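You operate a simulated robot arm through the tools that you are given. There is no shell and no other tool. Be economical: measure what you need, move in short steps, check, and stop when the job is done.

You are at the controls of a simulated robot arm. One attempt, no reset.

TASK
Copy scans (a) and (c) to drive D-47, eject it and put it back in the purple drive rack.
Fine: use slot A; copy no other scan; Next moves the mark down the list.

The check looks at the end state, three seconds after you hand in, the way a careful person would. Anything else that was tipped, shoved, dropped, spilled or broken makes it a failure.

THE ROBOT
A 6-joint arm with a two-finger parallel gripper, fixed in place. Base frame: the origin is at the foot of the arm, x ahead of it, y to its left, z up. Lengths are in m, angles in degrees, forces in N, time in s.
With the tool pointing down near the work surface it reaches from about 0.26 to 0.68 m from the base axis. Its first joint turns from -66.0 to 66.0 degrees. Payload 2.9 kg.
The TCP is the grasp point between the finger pads, 0.03 m short of the fingertips. In the tool frame z runs along the fingers and y along their closing line. The gripper opens to 0.11 m. The fingers are 0.02 m wide and 0.01 m thick; the gripper's body (0.048 by 0.112 m) begins 0.055 m behind the TCP.
Orientation is told as [roll, pitch, yaw] about the base's x, y, z axes, in that order, counted from this pose: with the fingers straight down and closing along the base's y, the tool's x points along the base's -x, its y along +y and its z along -z.

THE INTERFACE
- The arm moves only by the tool move_arm. Its argument "moves" is a list of rows, each an object of numbers (a shift or turn left out is 0, a gripper value left out holds the last): "x", "y", "z": the shift along the tool's x, y, z in m; "ax", "ay", "az": the turn, a rotation vector about the tool's x, y, z in degrees; "gripper": the opening, from 0 (shut) to 1 (fully open). In form: [{"x": .., "y": .., "z": .., "ax": .., "ay": .., "az": .., "gripper": ..}, ...]. A call has 1 to 12 rows; each row shifts and turns the commanded pose from where the row before left it, along the tool's axes as they then stand. Rows are played at 5 a second. More than 0.05 m and 8.6 degrees between two rows, or a gripper value outside its range, and nothing of the call is played. A pose out of reach is approached as far as the arm can. The call stops where the force on the tool passes 90 N (or 10 N more than at its start, if that is more) or the arm is blocked; 0.2 s more then pass. The fingers move at their own pace (about 0.108 m/s each) and stop on an object; they squeeze with about 42 N. The grip force told is the motor's: it shows also when the fingers shut on nothing. Time passes only in rows, and 0.2 s behind the last, so rows that do not move let the fingers close. The reply holds the time, the measured pose of the TCP, the force on the tool along the base axes, the opening and the grip force, in the units named above and with some noise, and new pictures: "views" is both (left out), scene, wrist or none.
- Cameras (640 x 400 px; columns grow to the right, rows downward): "scene" is fixed at [0.0769, 0.4282, 1.4061]; the picture's right is [-0.78, -0.63, 0.00], its down [-0.23, 0.28, -0.93] and it looks along [0.59, -0.72, -0.36] (base axes); focal length 345 px, centre (320, 200). "wrist" rides on the gripper at [0.072, 0.017, -0.103] in the tool frame; the picture's right is [-0.23, 0.97, 0.00], its down [-0.76, -0.18, -0.62] and it looks along [-0.61, -0.14, 0.78] (tool axes); focal length 222 px, centre (320, 200). There is no depth. A picture from a camera that has moved, and an enlarged one, comes with that camera's place and axes in the base frame and with its lens.
- zoom(camera, box): a new picture of the part [left, top, right, bottom] of that camera's present view, enlarged. No time passes.
- sign_off(): hands the job in; it is judged then, once.

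Go step by step. Nothing tells you positions but the pictures and the camera data: compare them with the known pose of the tool, close in by small moves and look again before you grip or let go. The budget is 120 turns and 170 pictures, counting those below and the enlarged ones. Unless the task says otherwise, let go and move clear before handing in, and close with one line.

The tools are called after "Call:" as a command line: name --argument value ..., lists and objects as JSON in quotes. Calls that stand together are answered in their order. move_arm: Moves the arm, as the interface text tells. Its arguments: {"type":"object","properties":{"moves":{"type":"array"},"views":{"type":"string","enum":["both","scene","wrist","none"]}},"required":["moves"]} The other tools are called the same way: zoom (camera, box) takes an enlarged picture of a part of a camera's view; sign_off () hands the job in.

At the start:

```text
time: 0.0
tcp_pos: [0.4014, -0.0423, 1.1892]
ee_rot: [-0.1, 0.0, 0.0]
wrist_force: [0.8, 0.2, 0.5]
width: 0.1101
gripper_force: 0.2
```

scene: 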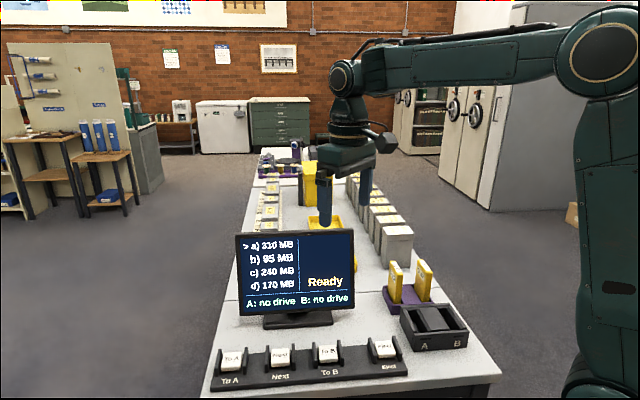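
wrist: 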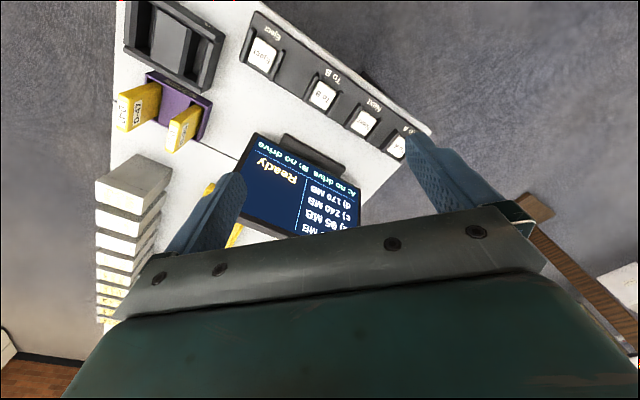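

I see a monitor, a four-button panel (To A, Next, To B, Eject), a dock with slots A and B, and a purple rack holding two yellow drives. I'll take closer looks first.

Call:
zoom --camera "scene" --box '[360, 240, 500, 380]'

Call:
zoom --camera "scene" --box '[200, 220, 420, 400]'

Call:
zoom --camera "wrist" --box '[90, 0, 290, 160]'

```text
2.86 times, centred on (430, 310) of scene
camera zoom: at [0.0769, 0.4282, 1.4061], right [-0.78, -0.63, 0.0], down [-0.23, 0.28, -0.93], along [0.59, -0.72, -0.36], focal length 986 px, centre (6, -114)
```

zoom: 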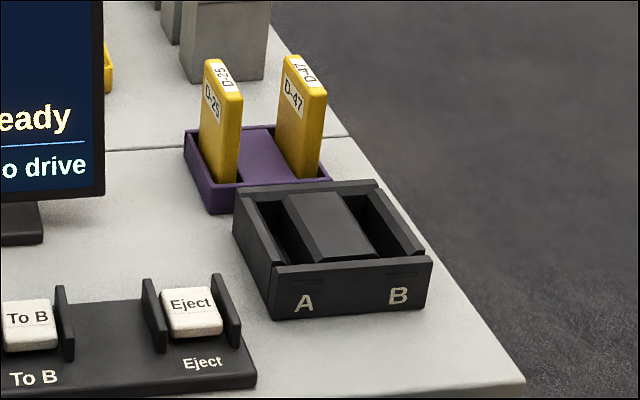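

```text
2.22 times, centred on (310, 310) of scene
camera zoom: at [0.0769, 0.4282, 1.4061], right [-0.78, -0.63, 0.0], down [-0.23, 0.28, -0.93], along [0.59, -0.72, -0.36], focal length 767 px, centre (342, -44)
```

zoom: 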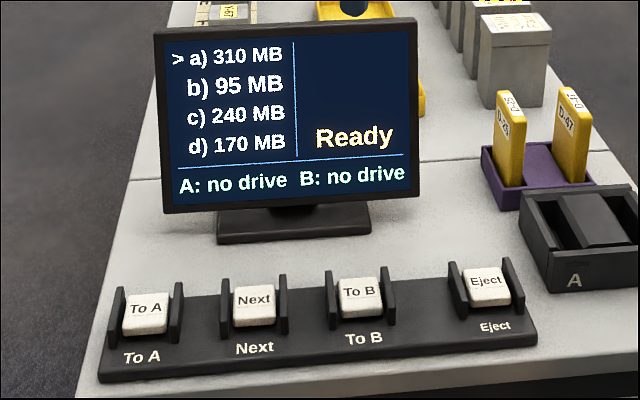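

```text
2.50 times, centred on (190, 80) of wrist
camera zoom: at [0.3285, -0.0251, 1.2922], right [0.23, 0.97, 0.0], down [0.76, -0.18, 0.62], along [0.61, -0.14, -0.78], focal length 555 px, centre (645, 500)
```

zoom: 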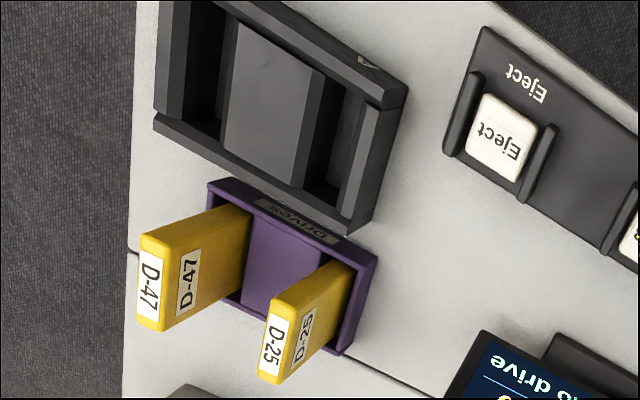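

The rack is turned about 40–50° and D-47 stands at roughly (0.37, -0.365) with its top near z 0.915. I'll bring the arm above it, turned to match, and look.

Call:
move_arm --moves '[{"x": 0.005, "y": -0.044, "z": 0.008}, {"x": 0.005, "y": -0.044, "z": 0.008}, {"x": 0.005, "y": -0.044, "z": 0.008}, {"x": 0.005, "y": -0.044, "z": 0.008}, {"x": 0.005, "y": -0.044, "z": 0.008}, {"x": 0.005, "y": -0.044, "z": 0.008}, {"az": 8}, {"az": 8}, {"az": 8}, {"az": 8}, {"az": 8}, {}]'

```text
time: 2.6
tcp_pos: [0.3706, -0.3055, 1.1404]
ee_rot: [0.0, 0.0, -40.0]
wrist_force: [0.1, -0.1, -0.3]
width: 0.1098
gripper_force: 0.0
camera wrist: at [0.3259, -0.2465, 1.2444], right [0.8, 0.6, 0.0], down [0.47, -0.63, 0.62], along [0.37, -0.5, -0.78], focal length 222 px, centre (320, 200)
```

scene: 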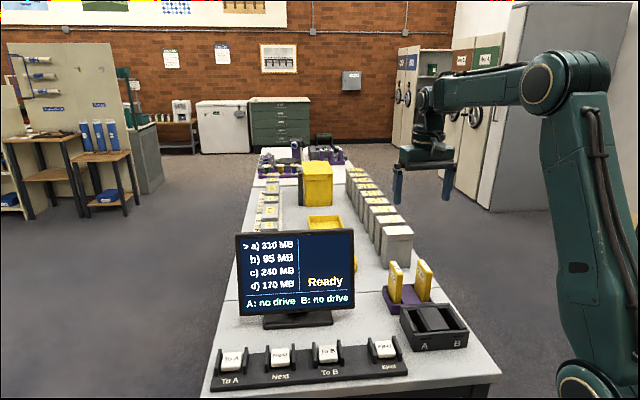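
wrist: 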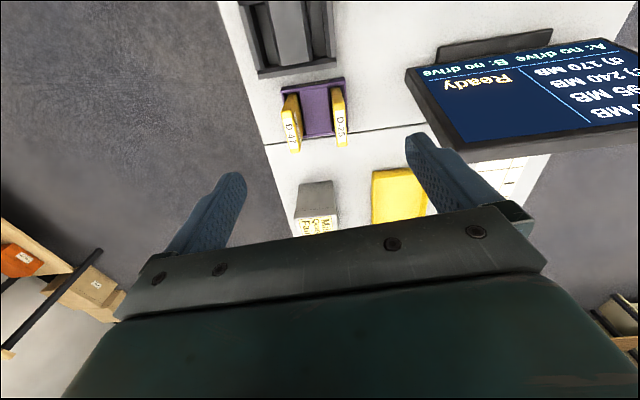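

The rack looks nearly square with the view now. I'll zoom in on the rack and dock to measure.

Call:
zoom --camera "wrist" --box '[220, 0, 380, 160]'

```text
2.50 times, centred on (300, 80) of wrist
camera zoom: at [0.3259, -0.2465, 1.2444], right [0.8, 0.6, 0.0], down [0.47, -0.63, 0.62], along [0.37, -0.5, -0.78], focal length 555 px, centre (370, 500)
```

zoom: 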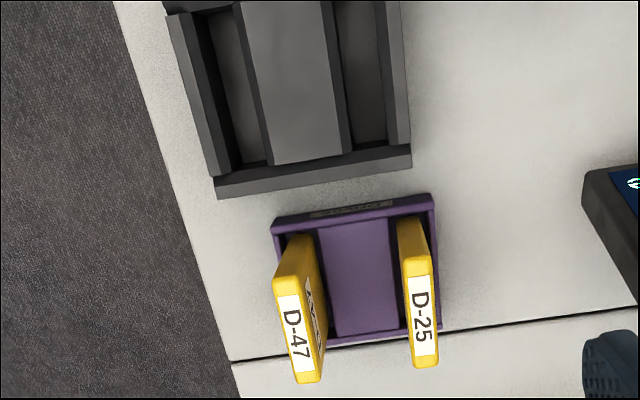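

The rack is at 45° yaw, D-47 centre about (0.369, -0.380), D-25 about (0.422, -0.327). I'll square the yaw and back off to view the dock.

Call:
move_arm --moves '[{"az": 5}, {"x": 0.04}, {"x": 0.04}, {"x": 0.03}, {}]' --views "wrist"

Call:
zoom --camera "wrist" --box '[200, 0, 400, 200]'

Call:
zoom --camera "wrist" --box '[380, 0, 640, 160]'

```text
time: 3.8
tcp_pos: [0.2927, -0.2278, 1.1398]
ee_rot: [-0.1, 0.0, -44.9]
wrist_force: [0.4, 0.5, 0.6]
width: 0.1099
gripper_force: 0.0
camera wrist: at [0.2536, -0.1646, 1.2437], right [0.85, 0.53, 0.0], down [0.41, -0.66, 0.62], along [0.33, -0.53, -0.78], focal length 222 px, centre (320, 200)
```

wrist: 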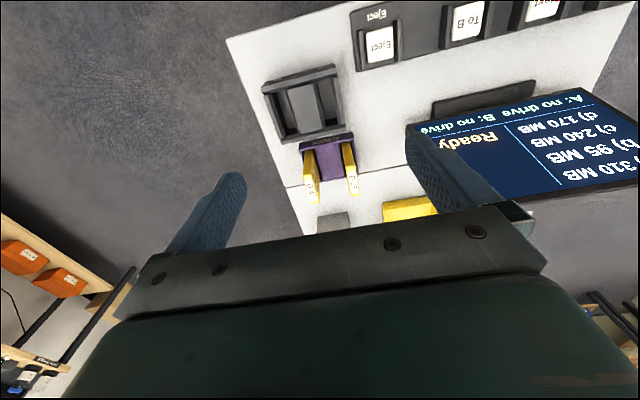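

```text
2.00 times, centred on (300, 100) of wrist
camera zoom: at [0.2536, -0.1646, 1.2437], right [0.85, 0.53, 0.0], down [0.41, -0.66, 0.62], along [0.33, -0.53, -0.78], focal length 444 px, centre (360, 400)
```

zoom: 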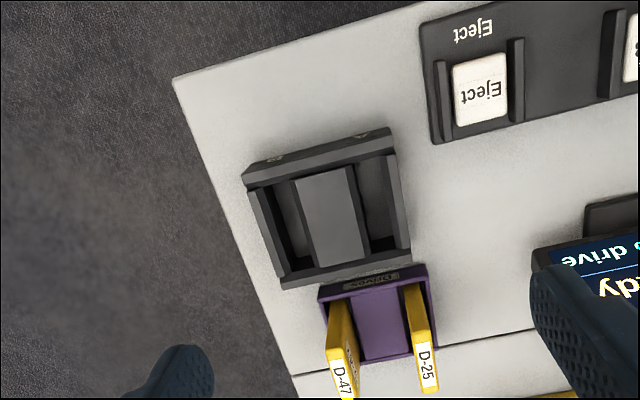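

```text
2.46 times, centred on (510, 80) of wrist
camera zoom: at [0.2536, -0.1646, 1.2437], right [0.85, 0.53, 0.0], down [0.41, -0.66, 0.62], along [0.33, -0.53, -0.78], focal length 547 px, centre (-148, 495)
```

zoom: 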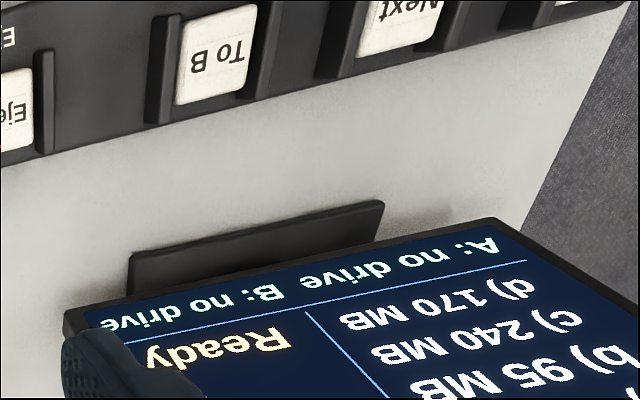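

Dock slot A is the slot on the +x+y side. I'll zoom tight on it.

Call:
zoom --camera "wrist" --box '[255, 55, 355, 155]'

Call:
zoom --camera "scene" --box '[380, 255, 480, 355]'

```text
4.00 times, centred on (305, 105) of wrist
camera zoom: at [0.2536, -0.1646, 1.2437], right [0.85, 0.53, 0.0], down [0.41, -0.66, 0.62], along [0.33, -0.53, -0.78], focal length 888 px, centre (380, 580)
```

zoom: 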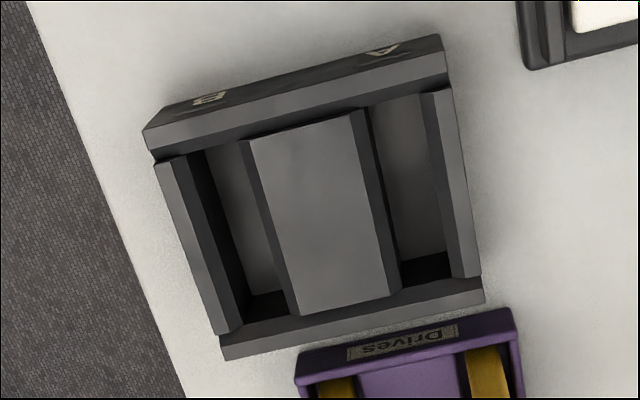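

```text
4.00 times, centred on (430, 305) of scene
camera zoom: at [0.0769, 0.4282, 1.4061], right [-0.78, -0.63, 0.0], down [-0.23, 0.28, -0.93], along [0.59, -0.72, -0.36], focal length 1380 px, centre (-120, -220)
```

zoom: 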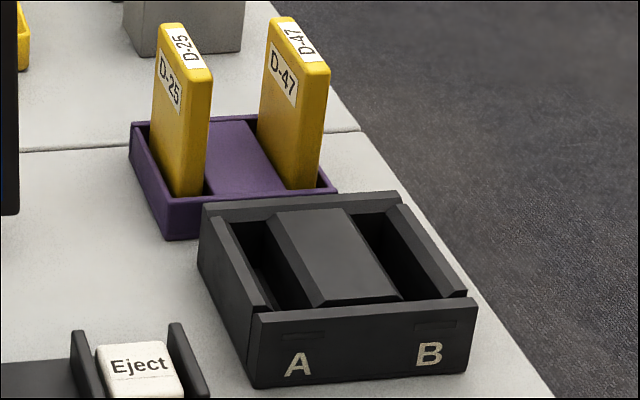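

Dock centre is about (0.298, -0.284), slot A about (0.328, -0.254), with its top at z≈0.83. Next I go above D-47 with partly closed fingers and check alignment.

Call:
move_arm --moves '[{"x": -0.04, "y": -0.0134, "gripper": 0.42}, {"x": -0.04, "y": -0.0134}, {"x": -0.04, "y": -0.0134}, {"x": -0.0415, "y": -0.0134}, {"z": 0.045}, {"z": 0.045}, {"z": 0.045}, {}]'

Call:
zoom --camera "wrist" --box '[220, 60, 420, 260]'

Call:
zoom --camera "scene" --box '[360, 180, 500, 320]'

```text
time: 5.6
tcp_pos: [0.3698, -0.3824, 1.0041]
ee_rot: [0.1, 0.0, -44.9]
wrist_force: [0.6, -0.2, 0.4]
width: 0.0464
gripper_force: 0.0
camera wrist: at [0.3303, -0.3189, 1.1078], right [0.85, 0.53, 0.0], down [0.41, -0.66, 0.62], along [0.33, -0.53, -0.78], focal length 222 px, centre (320, 200)
```

scene: 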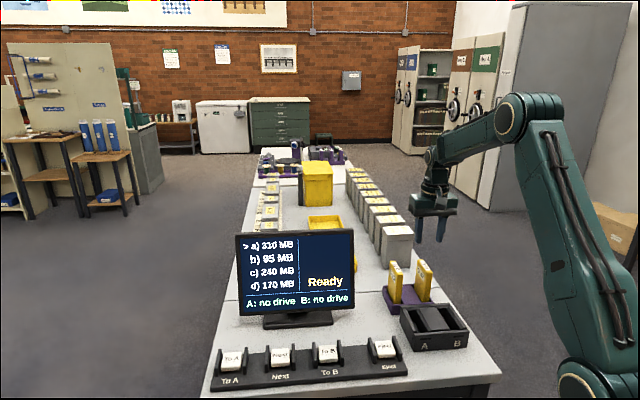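
wrist: 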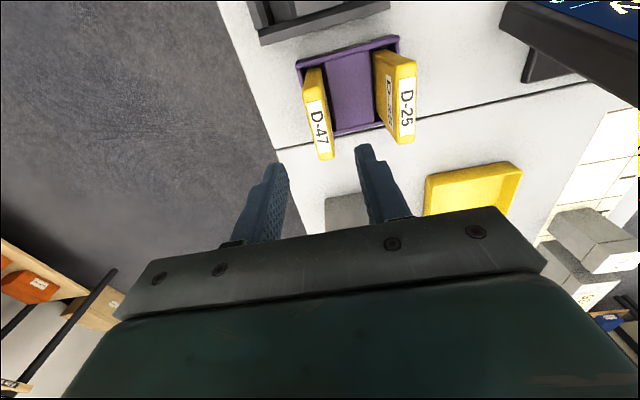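

```text
2.00 times, centred on (320, 160) of wrist
camera zoom: at [0.3303, -0.3189, 1.1078], right [0.85, 0.53, 0.0], down [0.41, -0.66, 0.62], along [0.33, -0.53, -0.78], focal length 444 px, centre (320, 280)
```

zoom: 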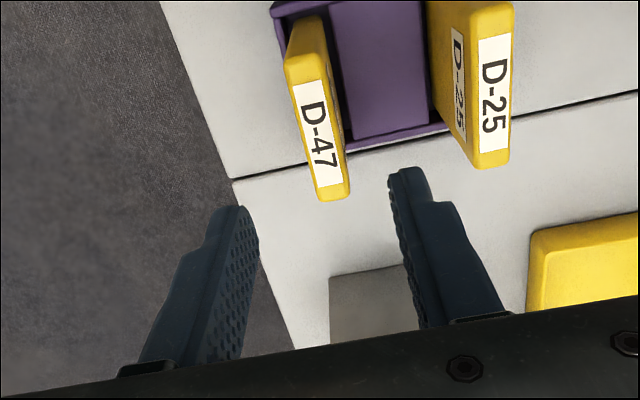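

```text
2.86 times, centred on (430, 250) of scene
camera zoom: at [0.0769, 0.4282, 1.4061], right [-0.78, -0.63, 0.0], down [-0.23, 0.28, -0.93], along [0.59, -0.72, -0.36], focal length 986 px, centre (6, 57)
```

zoom: 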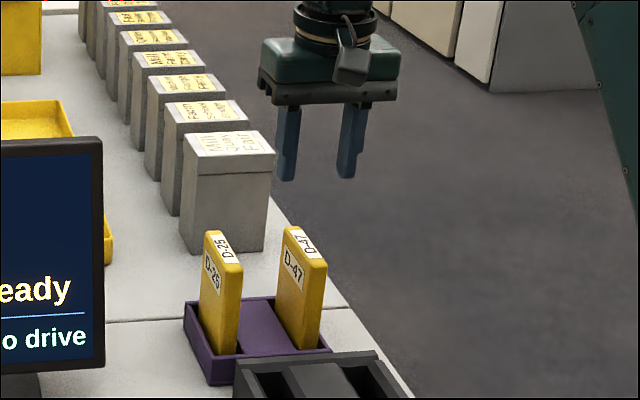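

The fingers line up with D-47 within a few mm. I'll descend to just above its top and check.

Call:
move_arm --moves '[{"x": 0.0026, "z": 0.03}, {"z": 0.025}, {}]'

Call:
zoom --camera "scene" --box '[380, 200, 480, 300]'

Call:
zoom --camera "wrist" --box '[220, 60, 420, 260]'

```text
time: 6.4
tcp_pos: [0.3678, -0.3791, 0.9508]
ee_rot: [0.0, 0.0, -45.1]
wrist_force: [-0.4, -0.1, -0.2]
width: 0.0461
gripper_force: 0.1
camera wrist: at [0.3288, -0.3152, 1.0543], right [0.85, 0.53, 0.0], down [0.41, -0.66, 0.62], along [0.33, -0.53, -0.78], focal length 222 px, centre (320, 200)
```

scene: 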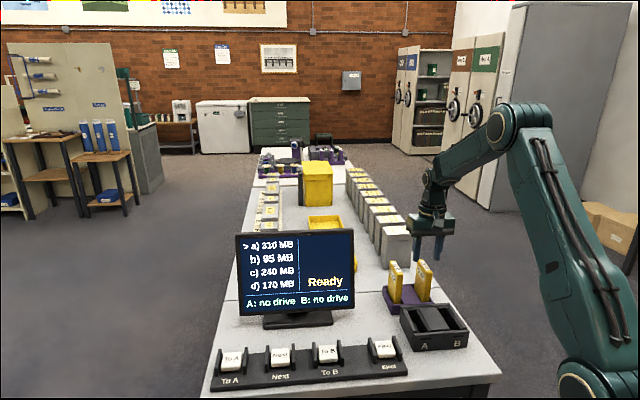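
wrist: 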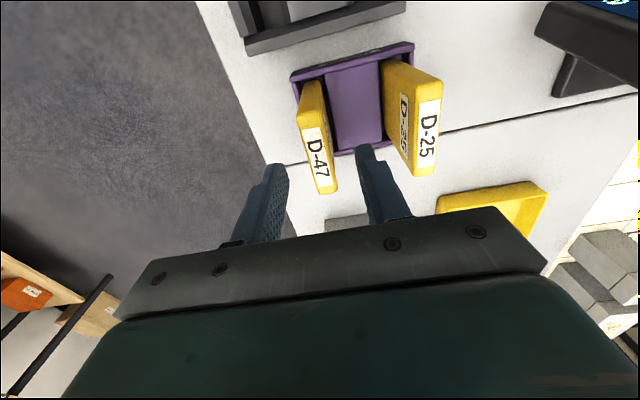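

```text
4.00 times, centred on (430, 250) of scene
camera zoom: at [0.0769, 0.4282, 1.4061], right [-0.78, -0.63, 0.0], down [-0.23, 0.28, -0.93], along [0.59, -0.72, -0.36], focal length 1380 px, centre (-120, 0)
```

zoom: 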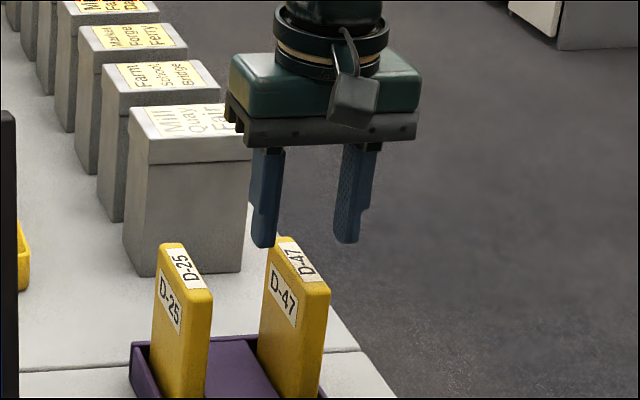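

```text
2.00 times, centred on (320, 160) of wrist
camera zoom: at [0.3288, -0.3152, 1.0543], right [0.85, 0.53, 0.0], down [0.41, -0.66, 0.62], along [0.33, -0.53, -0.78], focal length 444 px, centre (320, 280)
```

zoom: 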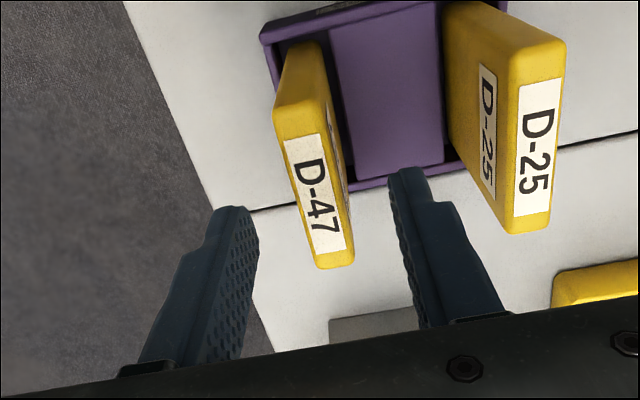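

Fingers straddle D-47 centred within a couple of mm. Descending to grip height and closing.

Call:
move_arm --moves '[{"z": 0.025}, {"z": 0.025}, {"z": 0.022}, {}, {"gripper": 0}, {}, {}, {}]'

Call:
zoom --camera "scene" --box '[380, 220, 480, 320]'

```text
time: 8.2
tcp_pos: [0.3652, -0.378, 0.878]
ee_rot: [0.0, 0.0, -45.0]
wrist_force: [-1.3, 0.0, 0.2]
width: 0.0178
gripper_force: 42.4
camera wrist: at [0.3274, -0.3156, 0.9818], right [0.85, 0.53, 0.0], down [0.41, -0.66, 0.62], along [0.33, -0.53, -0.78], focal length 222 px, centre (320, 200)
```

scene: 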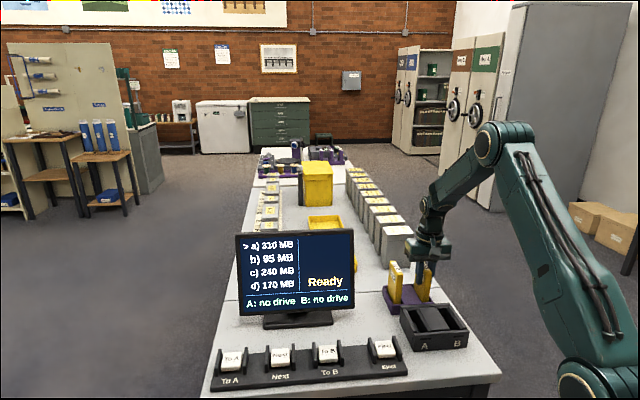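
wrist: 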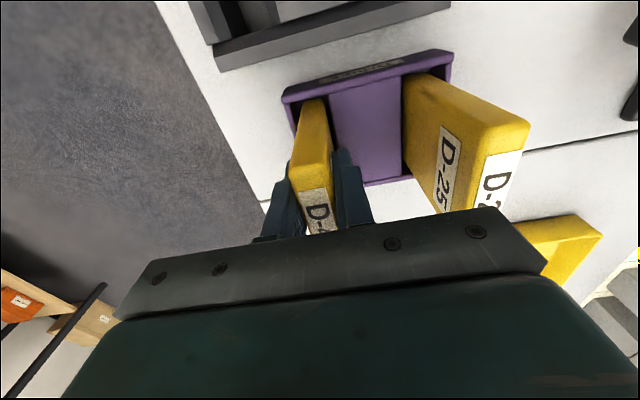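

```text
4.00 times, centred on (430, 270) of scene
camera zoom: at [0.0769, 0.4282, 1.4061], right [-0.78, -0.63, 0.0], down [-0.23, 0.28, -0.93], along [0.59, -0.72, -0.36], focal length 1380 px, centre (-120, -80)
```

zoom: 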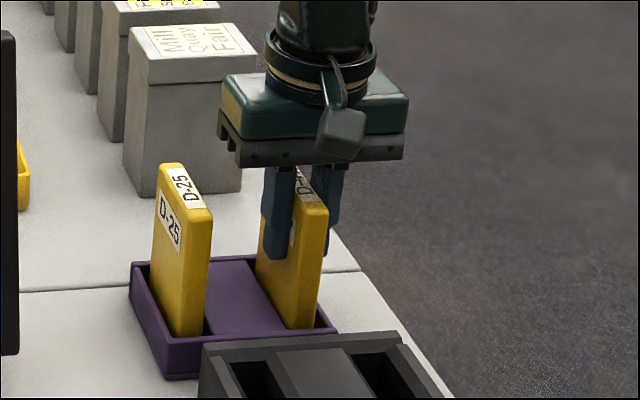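

D-47 is gripped (width 17.8 mm). Lifting it straight up and looking.

Call:
move_arm --moves '[{"z": -0.02}, {"z": -0.03}, {"z": -0.045}, {"z": -0.045}, {}]'

Call:
zoom --camera "scene" --box '[380, 170, 480, 270]'

Call:
zoom --camera "wrist" --box '[220, 60, 420, 260]'

```text
time: 9.4
tcp_pos: [0.3665, -0.3771, 1.022]
ee_rot: [0.0, -0.1, -45.0]
wrist_force: [0.4, 0.0, -1.7]
width: 0.018
gripper_force: 42.0
camera wrist: at [0.3272, -0.3144, 1.1245], right [0.85, 0.53, 0.0], down [0.41, -0.66, 0.62], along [0.33, -0.53, -0.78], focal length 222 px, centre (320, 200)
```

scene: 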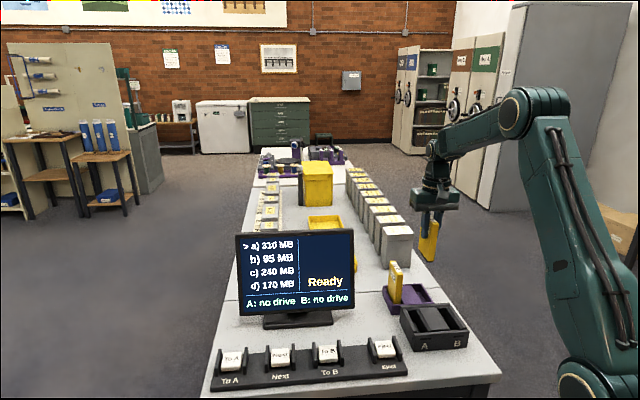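
wrist: 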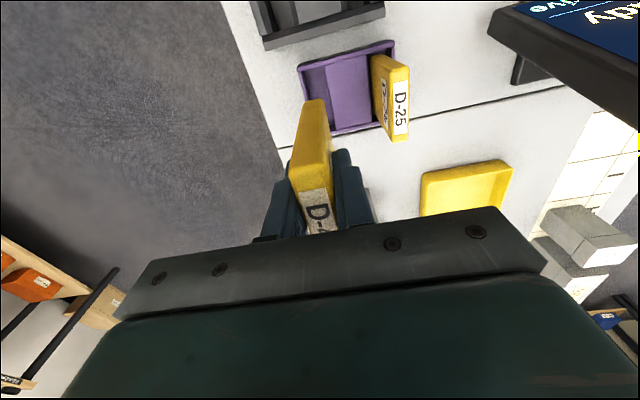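

```text
4.00 times, centred on (430, 220) of scene
camera zoom: at [0.0769, 0.4282, 1.4061], right [-0.78, -0.63, 0.0], down [-0.23, 0.28, -0.93], along [0.59, -0.72, -0.36], focal length 1380 px, centre (-120, 120)
```

zoom: 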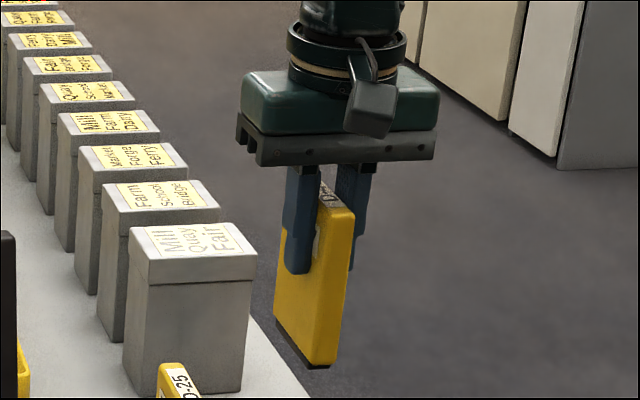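

```text
2.00 times, centred on (320, 160) of wrist
camera zoom: at [0.3272, -0.3144, 1.1245], right [0.85, 0.53, 0.0], down [0.41, -0.66, 0.62], along [0.33, -0.53, -0.78], focal length 444 px, centre (320, 280)
```

zoom: 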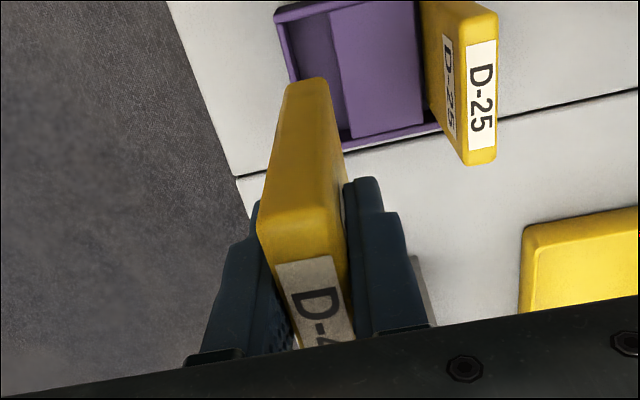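

Held firmly and upright. Moving over slot A, first away from D-25, then sideways.

Call:
move_arm --moves '[{"x": 0.04}, {"x": 0.04}, {"x": 0.04}, {"y": 0.03}, {"y": 0.0307}, {"z": 0.02}, {}]'

Call:
zoom --camera "scene" --box '[370, 230, 490, 350]'

Call:
zoom --camera "wrist" --box '[220, 0, 420, 200]'

```text
time: 11.0
tcp_pos: [0.3255, -0.2515, 0.9991]
ee_rot: [0.0, 0.1, -45.0]
wrist_force: [-0.1, 0.3, -1.8]
width: 0.0179
gripper_force: 41.9
camera wrist: at [0.2856, -0.188, 1.1021], right [0.85, 0.53, 0.0], down [0.41, -0.66, 0.62], along [0.33, -0.53, -0.78], focal length 222 px, centre (320, 200)
```

scene: 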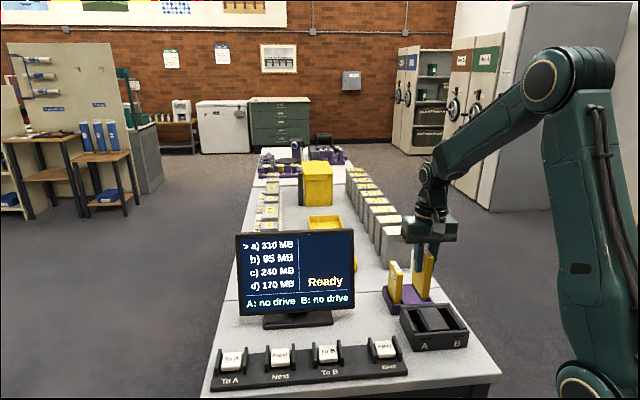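
wrist: 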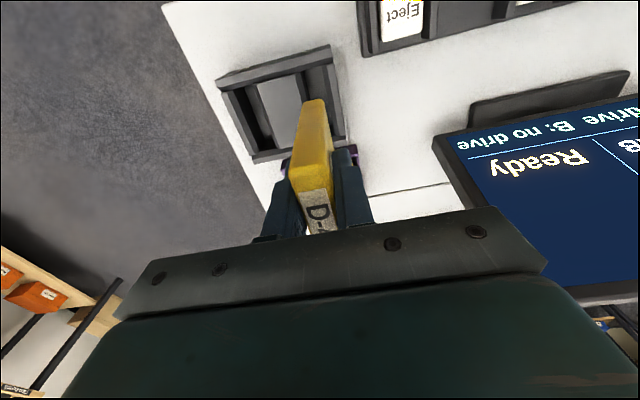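

```text
3.33 times, centred on (430, 290) of scene
camera zoom: at [0.0769, 0.4282, 1.4061], right [-0.78, -0.63, 0.0], down [-0.23, 0.28, -0.93], along [0.59, -0.72, -0.36], focal length 1150 px, centre (-47, -100)
```

zoom: 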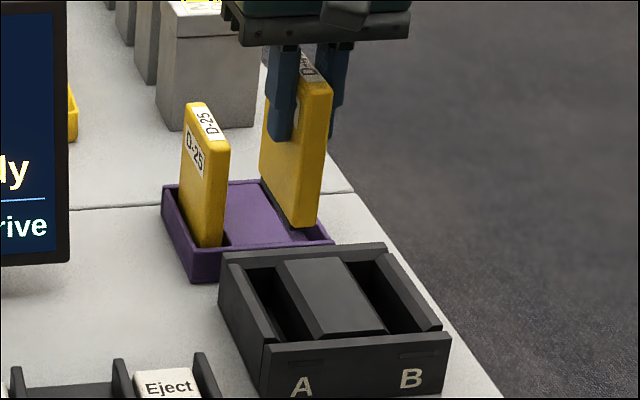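

```text
2.00 times, centred on (320, 100) of wrist
camera zoom: at [0.2856, -0.188, 1.1021], right [0.85, 0.53, 0.0], down [0.41, -0.66, 0.62], along [0.33, -0.53, -0.78], focal length 444 px, centre (320, 400)
```

zoom: 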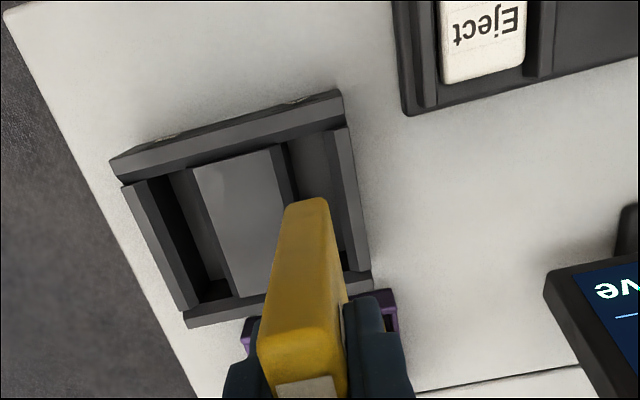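

Drive is over slot A within 2–3 mm. Lowering partly into the funnel and checking force.

Call:
move_arm --moves '[{"x": 0.0025, "z": 0.02}, {"z": 0.02}, {"z": 0.02}, {"z": 0.015}, {}]'

Call:
zoom --camera "scene" --box '[370, 230, 490, 350]'

Call:
zoom --camera "wrist" --box '[220, 60, 420, 260]'

```text
time: 12.2
tcp_pos: [0.3231, -0.2482, 0.923]
ee_rot: [-0.1, 0.0, -45.0]
wrist_force: [-0.2, 0.4, -1.8]
width: 0.0176
gripper_force: 42.3
camera wrist: at [0.2836, -0.1857, 1.0268], right [0.85, 0.53, 0.0], down [0.41, -0.66, 0.62], along [0.33, -0.53, -0.78], focal length 222 px, centre (320, 200)
```

scene: 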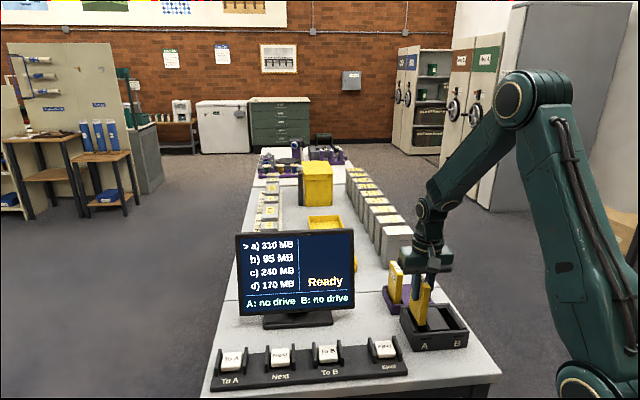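
wrist: 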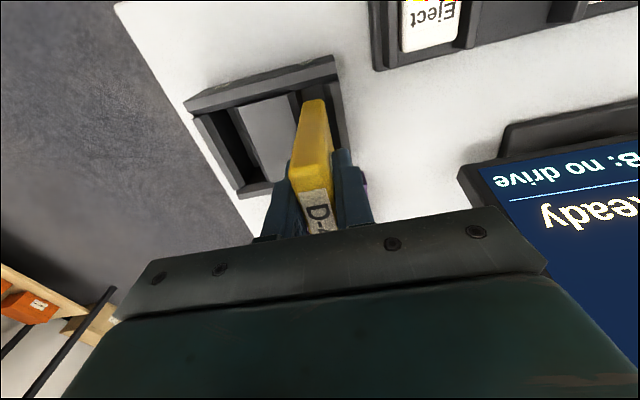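

```text
3.33 times, centred on (430, 290) of scene
camera zoom: at [0.0769, 0.4282, 1.4061], right [-0.78, -0.63, 0.0], down [-0.23, 0.28, -0.93], along [0.59, -0.72, -0.36], focal length 1150 px, centre (-47, -100)
```

zoom: 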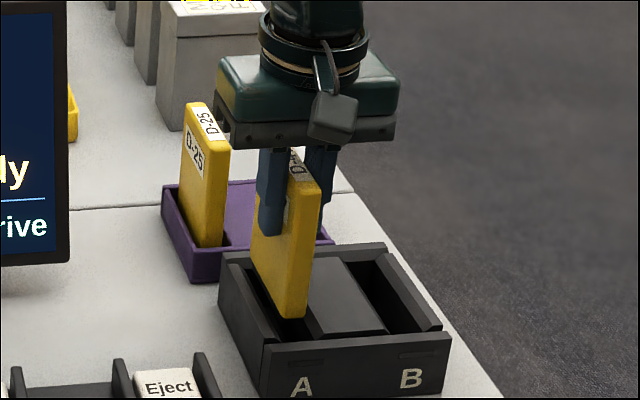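

```text
2.00 times, centred on (320, 160) of wrist
camera zoom: at [0.2836, -0.1857, 1.0268], right [0.85, 0.53, 0.0], down [0.41, -0.66, 0.62], along [0.33, -0.53, -0.78], focal length 444 px, centre (320, 280)
```

zoom: 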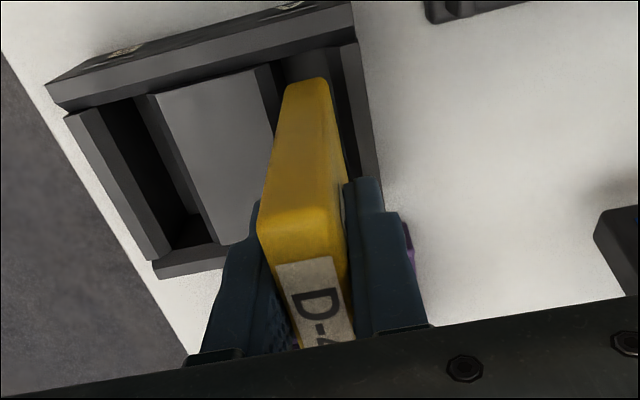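

Drive bottom sits within slot A's mouth. Continuing down in small steps.

Call:
move_arm --moves '[{"z": 0.01}, {"z": 0.01}, {"z": 0.01}, {"z": 0.006}, {}]'

Call:
zoom --camera "scene" --box '[370, 230, 490, 350]'

```text
time: 13.4
tcp_pos: [0.3234, -0.249, 0.8893]
ee_rot: [0.0, 0.1, -45.0]
wrist_force: [0.2, 0.9, -1.6]
width: 0.0178
gripper_force: 42.1
camera wrist: at [0.2841, -0.1859, 0.9912], right [0.85, 0.53, 0.0], down [0.41, -0.66, 0.62], along [0.33, -0.53, -0.78], focal length 222 px, centre (320, 200)
```

scene: 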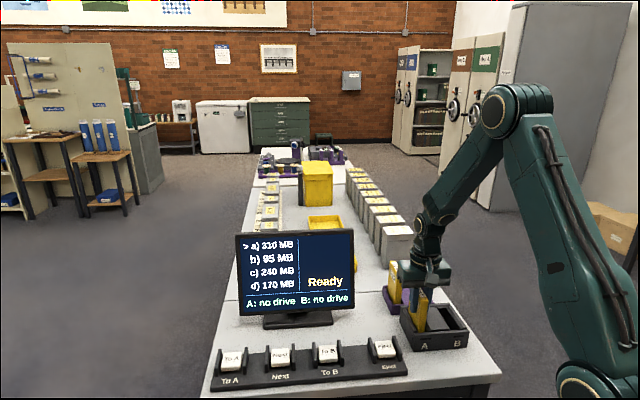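
wrist: 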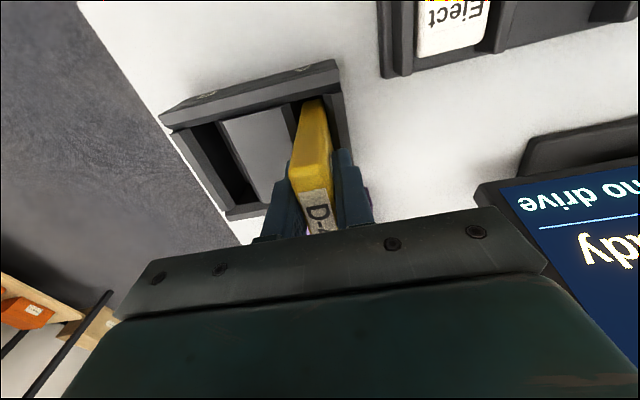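

```text
3.33 times, centred on (430, 290) of scene
camera zoom: at [0.0769, 0.4282, 1.4061], right [-0.78, -0.63, 0.0], down [-0.23, 0.28, -0.93], along [0.59, -0.72, -0.36], focal length 1150 px, centre (-47, -100)
```

zoom: 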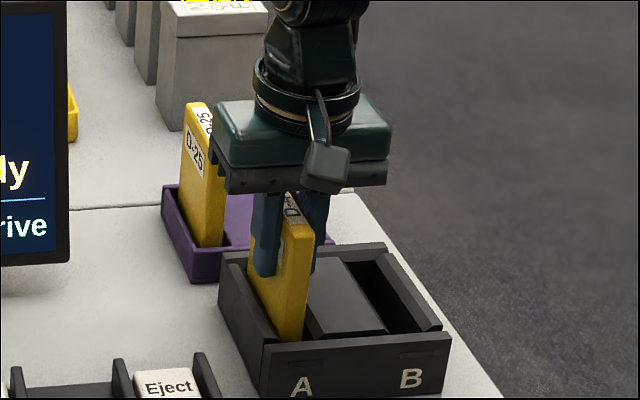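

No contact yet; continuing gently.

Call:
move_arm --moves '[{"z": 0.005}, {"z": 0.004}, {"z": 0.004}, {}]'

Call:
zoom --camera "scene" --box '[220, 220, 480, 380]'

```text
time: 14.4
tcp_pos: [0.3247, -0.2501, 0.877]
ee_rot: [0.0, -0.2, -44.9]
wrist_force: [-4.8, 3.4, 39.5]
width: 0.018
gripper_force: 42.5
camera wrist: at [0.2848, -0.1864, 0.9798], right [0.85, 0.53, 0.0], down [0.41, -0.66, 0.63], along [0.33, -0.53, -0.78], focal length 222 px, centre (320, 200)
```

scene: 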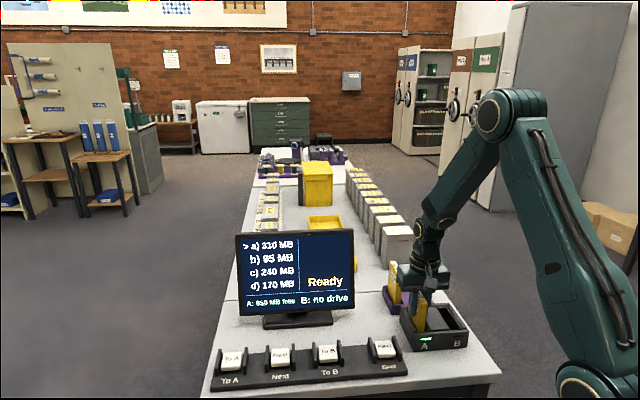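
wrist: 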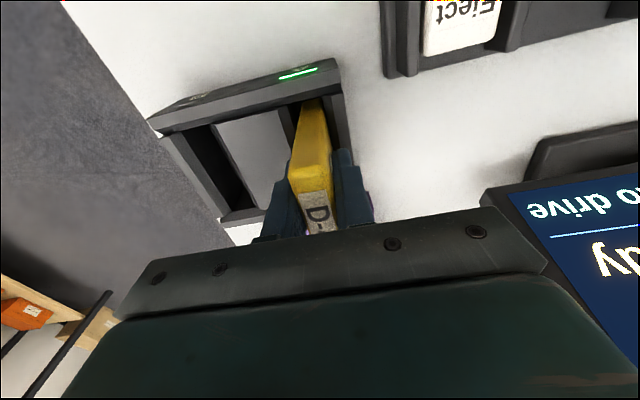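

```text
2.46 times, centred on (350, 300) of scene
camera zoom: at [0.0763, 0.4286, 1.406], right [-0.78, -0.63, 0.0], down [-0.23, 0.28, -0.93], along [0.59, -0.72, -0.36], focal length 850 px, centre (246, -46)
```

zoom: 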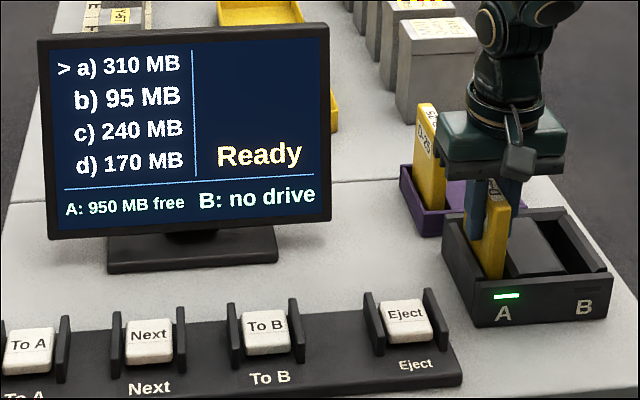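

D-47 is seated: the light on A is green and the screen reads "A: 950 MB free", mark on (a). Releasing and rising clear.

Call:
move_arm --moves '[{"z": -0.002}, {"gripper": 0.4}, {}, {}, {"z": -0.03}, {"z": -0.04}, {"z": -0.045}, {"z": -0.045}, {}]'

Call:
zoom --camera "scene" --box '[220, 220, 480, 380]'

```text
time: 16.4
tcp_pos: [0.324, -0.2482, 1.0381]
ee_rot: [0.0, 0.0, -45.0]
wrist_force: [0.0, -0.4, 0.2]
width: 0.0439
gripper_force: 0.1
camera wrist: at [0.2853, -0.1845, 1.1423], right [0.85, 0.53, 0.0], down [0.41, -0.66, 0.62], along [0.33, -0.53, -0.78], focal length 222 px, centre (320, 200)
```

scene: 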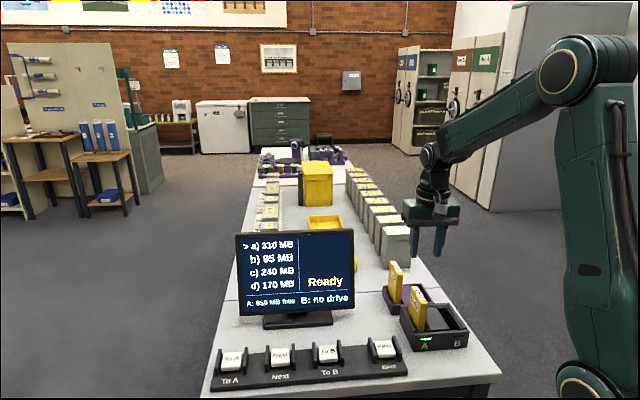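
wrist: 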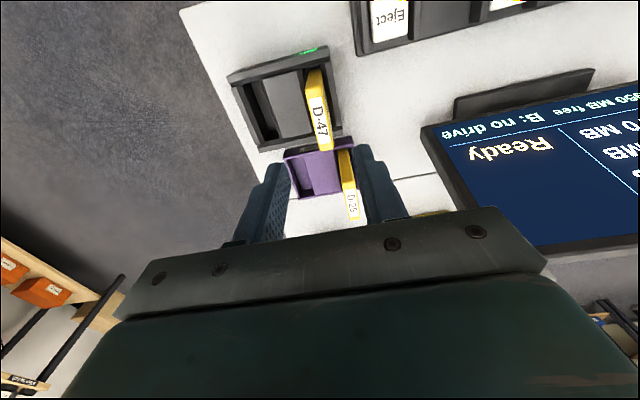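

```text
2.46 times, centred on (350, 300) of scene
camera zoom: at [0.0769, 0.4282, 1.4061], right [-0.78, -0.63, 0.0], down [-0.23, 0.28, -0.93], along [0.59, -0.72, -0.36], focal length 850 px, centre (246, -46)
```

zoom: 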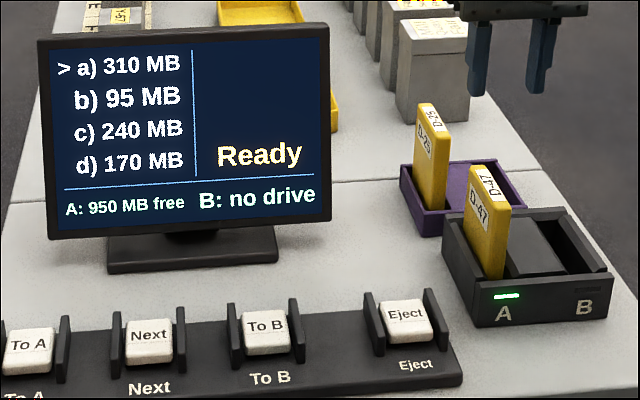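

Drive stays in slot A. Moving along the panel toward To A at safe height, fingers shut.

Call:
move_arm --moves '[{"x": 0.036, "gripper": 0}, {"x": 0.036}, {"y": 0.044}, {"y": 0.044}, {"y": 0.044}, {"y": 0.044}, {"y": 0.044}, {"y": 0.044}, {"y": 0.044}, {"y": 0.044}, {"y": 0.044}, {"y": 0.03}]'

Call:
zoom --camera "wrist" --box '[220, 0, 420, 200]'

```text
time: 19.0
tcp_pos: [0.5751, 0.1048, 1.0393]
ee_rot: [0.0, 0.1, -45.1]
wrist_force: [0.3, 0.3, -0.6]
width: 0.0001
gripper_force: 37.6
camera wrist: at [0.5359, 0.1684, 1.1421], right [0.85, 0.53, 0.0], down [0.41, -0.66, 0.62], along [0.33, -0.53, -0.78], focal length 222 px, centre (320, 200)
```

scene: 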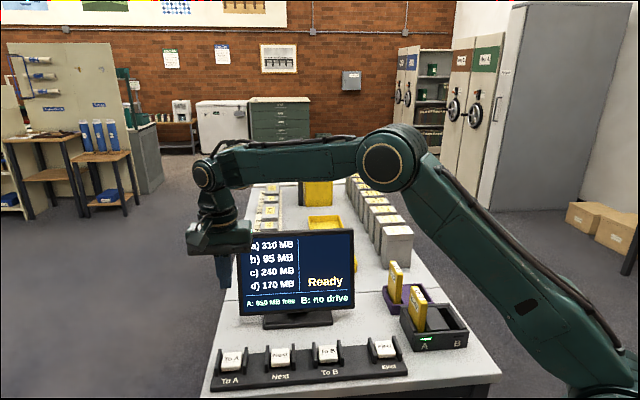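
wrist: 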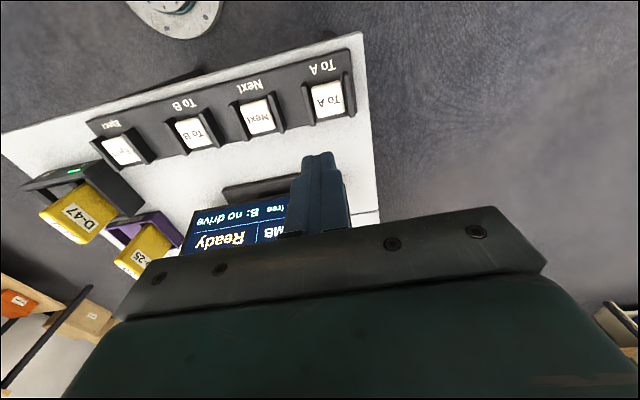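

```text
2.00 times, centred on (320, 100) of wrist
camera zoom: at [0.5359, 0.1684, 1.1421], right [0.85, 0.53, 0.0], down [0.41, -0.66, 0.62], along [0.33, -0.53, -0.78], focal length 444 px, centre (320, 400)
```

zoom: 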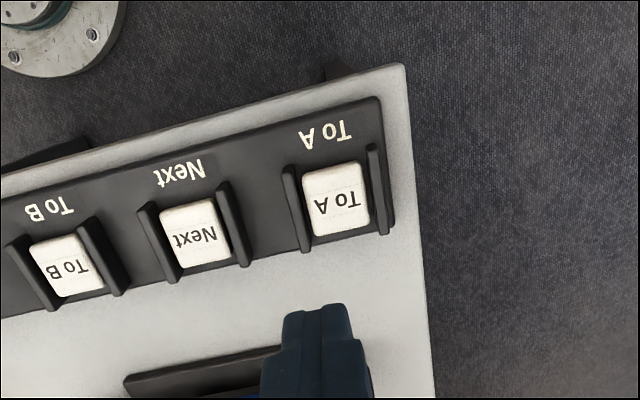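

To A button centre computes to about (0.591, 0.104), top z≈0.81. Moving above it and descending partway to check.

Call:
move_arm --moves '[{"x": -0.012, "y": 0.0106, "z": 0.02}, {"z": 0.04}, {"z": 0.04}, {"z": 0.04}, {}]'

Call:
zoom --camera "scene" --box '[180, 240, 320, 400]'

Call:
zoom --camera "wrist" --box '[220, 60, 420, 260]'

```text
time: 20.2
tcp_pos: [0.59, 0.1017, 0.8944]
ee_rot: [0.0, 0.1, -44.9]
wrist_force: [-0.6, 0.3, -0.2]
width: 0.0003
gripper_force: 37.3
camera wrist: at [0.5505, 0.1646, 0.9973], right [0.85, 0.53, 0.0], down [0.41, -0.66, 0.62], along [0.33, -0.53, -0.78], focal length 222 px, centre (320, 200)
```

scene: 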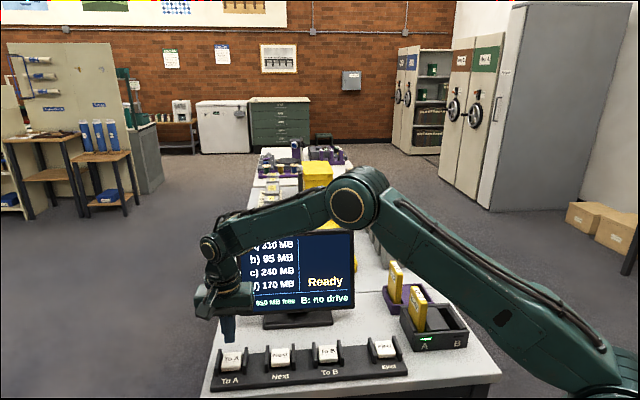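
wrist: 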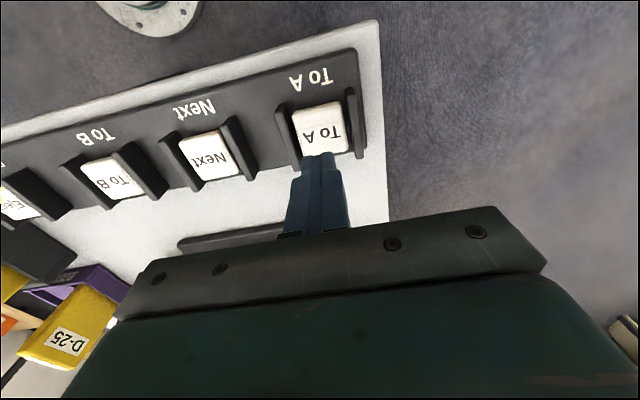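

```text
2.50 times, centred on (250, 320) of scene
camera zoom: at [0.0769, 0.4282, 1.4061], right [-0.78, -0.63, 0.0], down [-0.23, 0.28, -0.93], along [0.59, -0.72, -0.36], focal length 863 px, centre (495, -100)
```

zoom: 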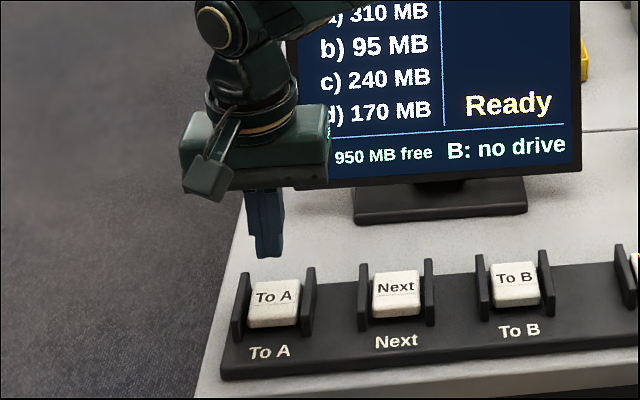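

```text
2.00 times, centred on (320, 160) of wrist
camera zoom: at [0.5505, 0.1646, 0.9973], right [0.85, 0.53, 0.0], down [0.41, -0.66, 0.62], along [0.33, -0.53, -0.78], focal length 444 px, centre (320, 280)
```

zoom: 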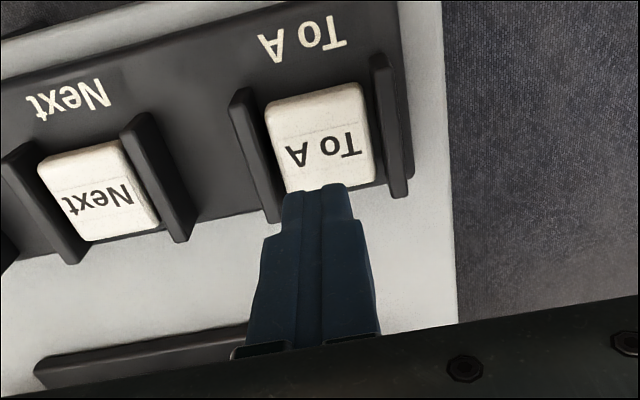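

Aligned with To A. Approaching to near contact.

Call:
move_arm --moves '[{"z": 0.03}, {"z": 0.015}, {}]' --views "scene"

Call:
zoom --camera "scene" --box '[180, 240, 340, 400]'

```text
time: 21.0
tcp_pos: [0.5897, 0.1011, 0.8493]
ee_rot: [-0.1, 0.0, -45.0]
wrist_force: [-0.4, 0.2, 0.6]
width: 0.0
gripper_force: 37.2
```

scene: 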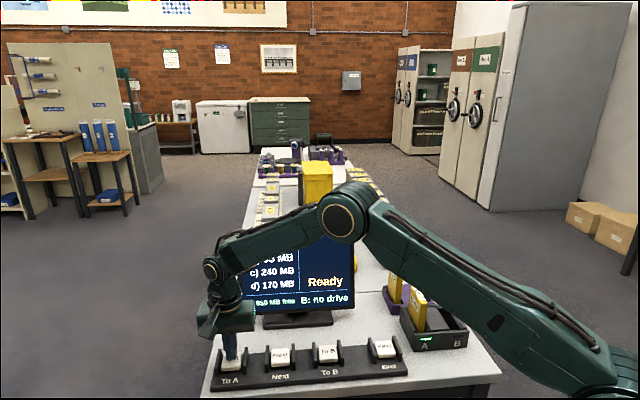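

```text
2.50 times, centred on (260, 320) of scene
camera zoom: at [0.0769, 0.4282, 1.4061], right [-0.78, -0.63, 0.0], down [-0.23, 0.28, -0.93], along [0.59, -0.72, -0.36], focal length 863 px, centre (470, -100)
```

zoom: 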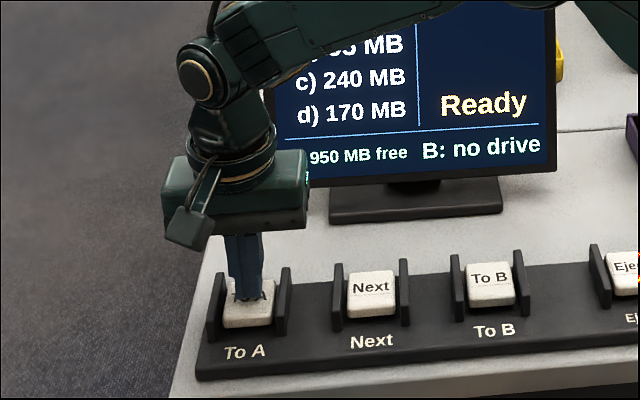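

Just above the key. Pressing in small steps.

Call:
move_arm --moves '[{"z": 0.005}, {"z": 0.005}, {}]' --views "scene"

Call:
zoom --camera "scene" --box '[180, 220, 380, 400]'

```text
time: 21.8
tcp_pos: [0.5885, 0.1025, 0.8426]
ee_rot: [0.0, 0.0, -44.9]
wrist_force: [-0.1, -2.4, 5.5]
width: 0.0001
gripper_force: 37.2
```

scene: 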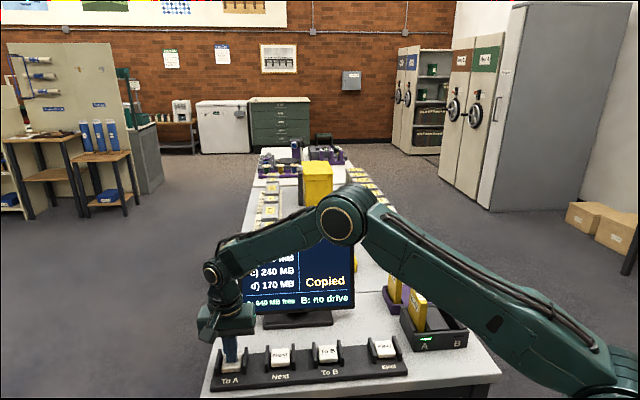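

```text
2.22 times, centred on (280, 310) of scene
camera zoom: at [0.0768, 0.4281, 1.4061], right [-0.78, -0.63, 0.0], down [-0.23, 0.28, -0.93], along [0.59, -0.72, -0.36], focal length 767 px, centre (409, -44)
```

zoom: 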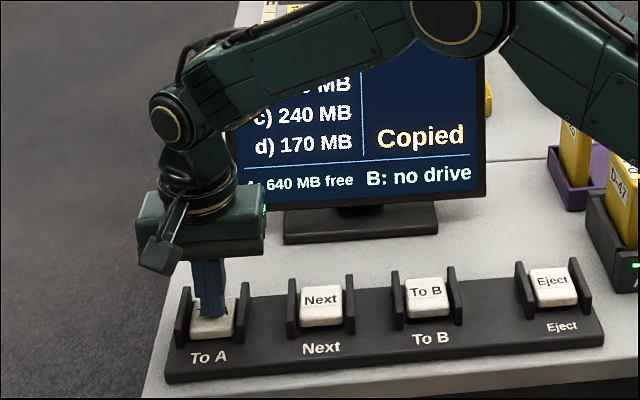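

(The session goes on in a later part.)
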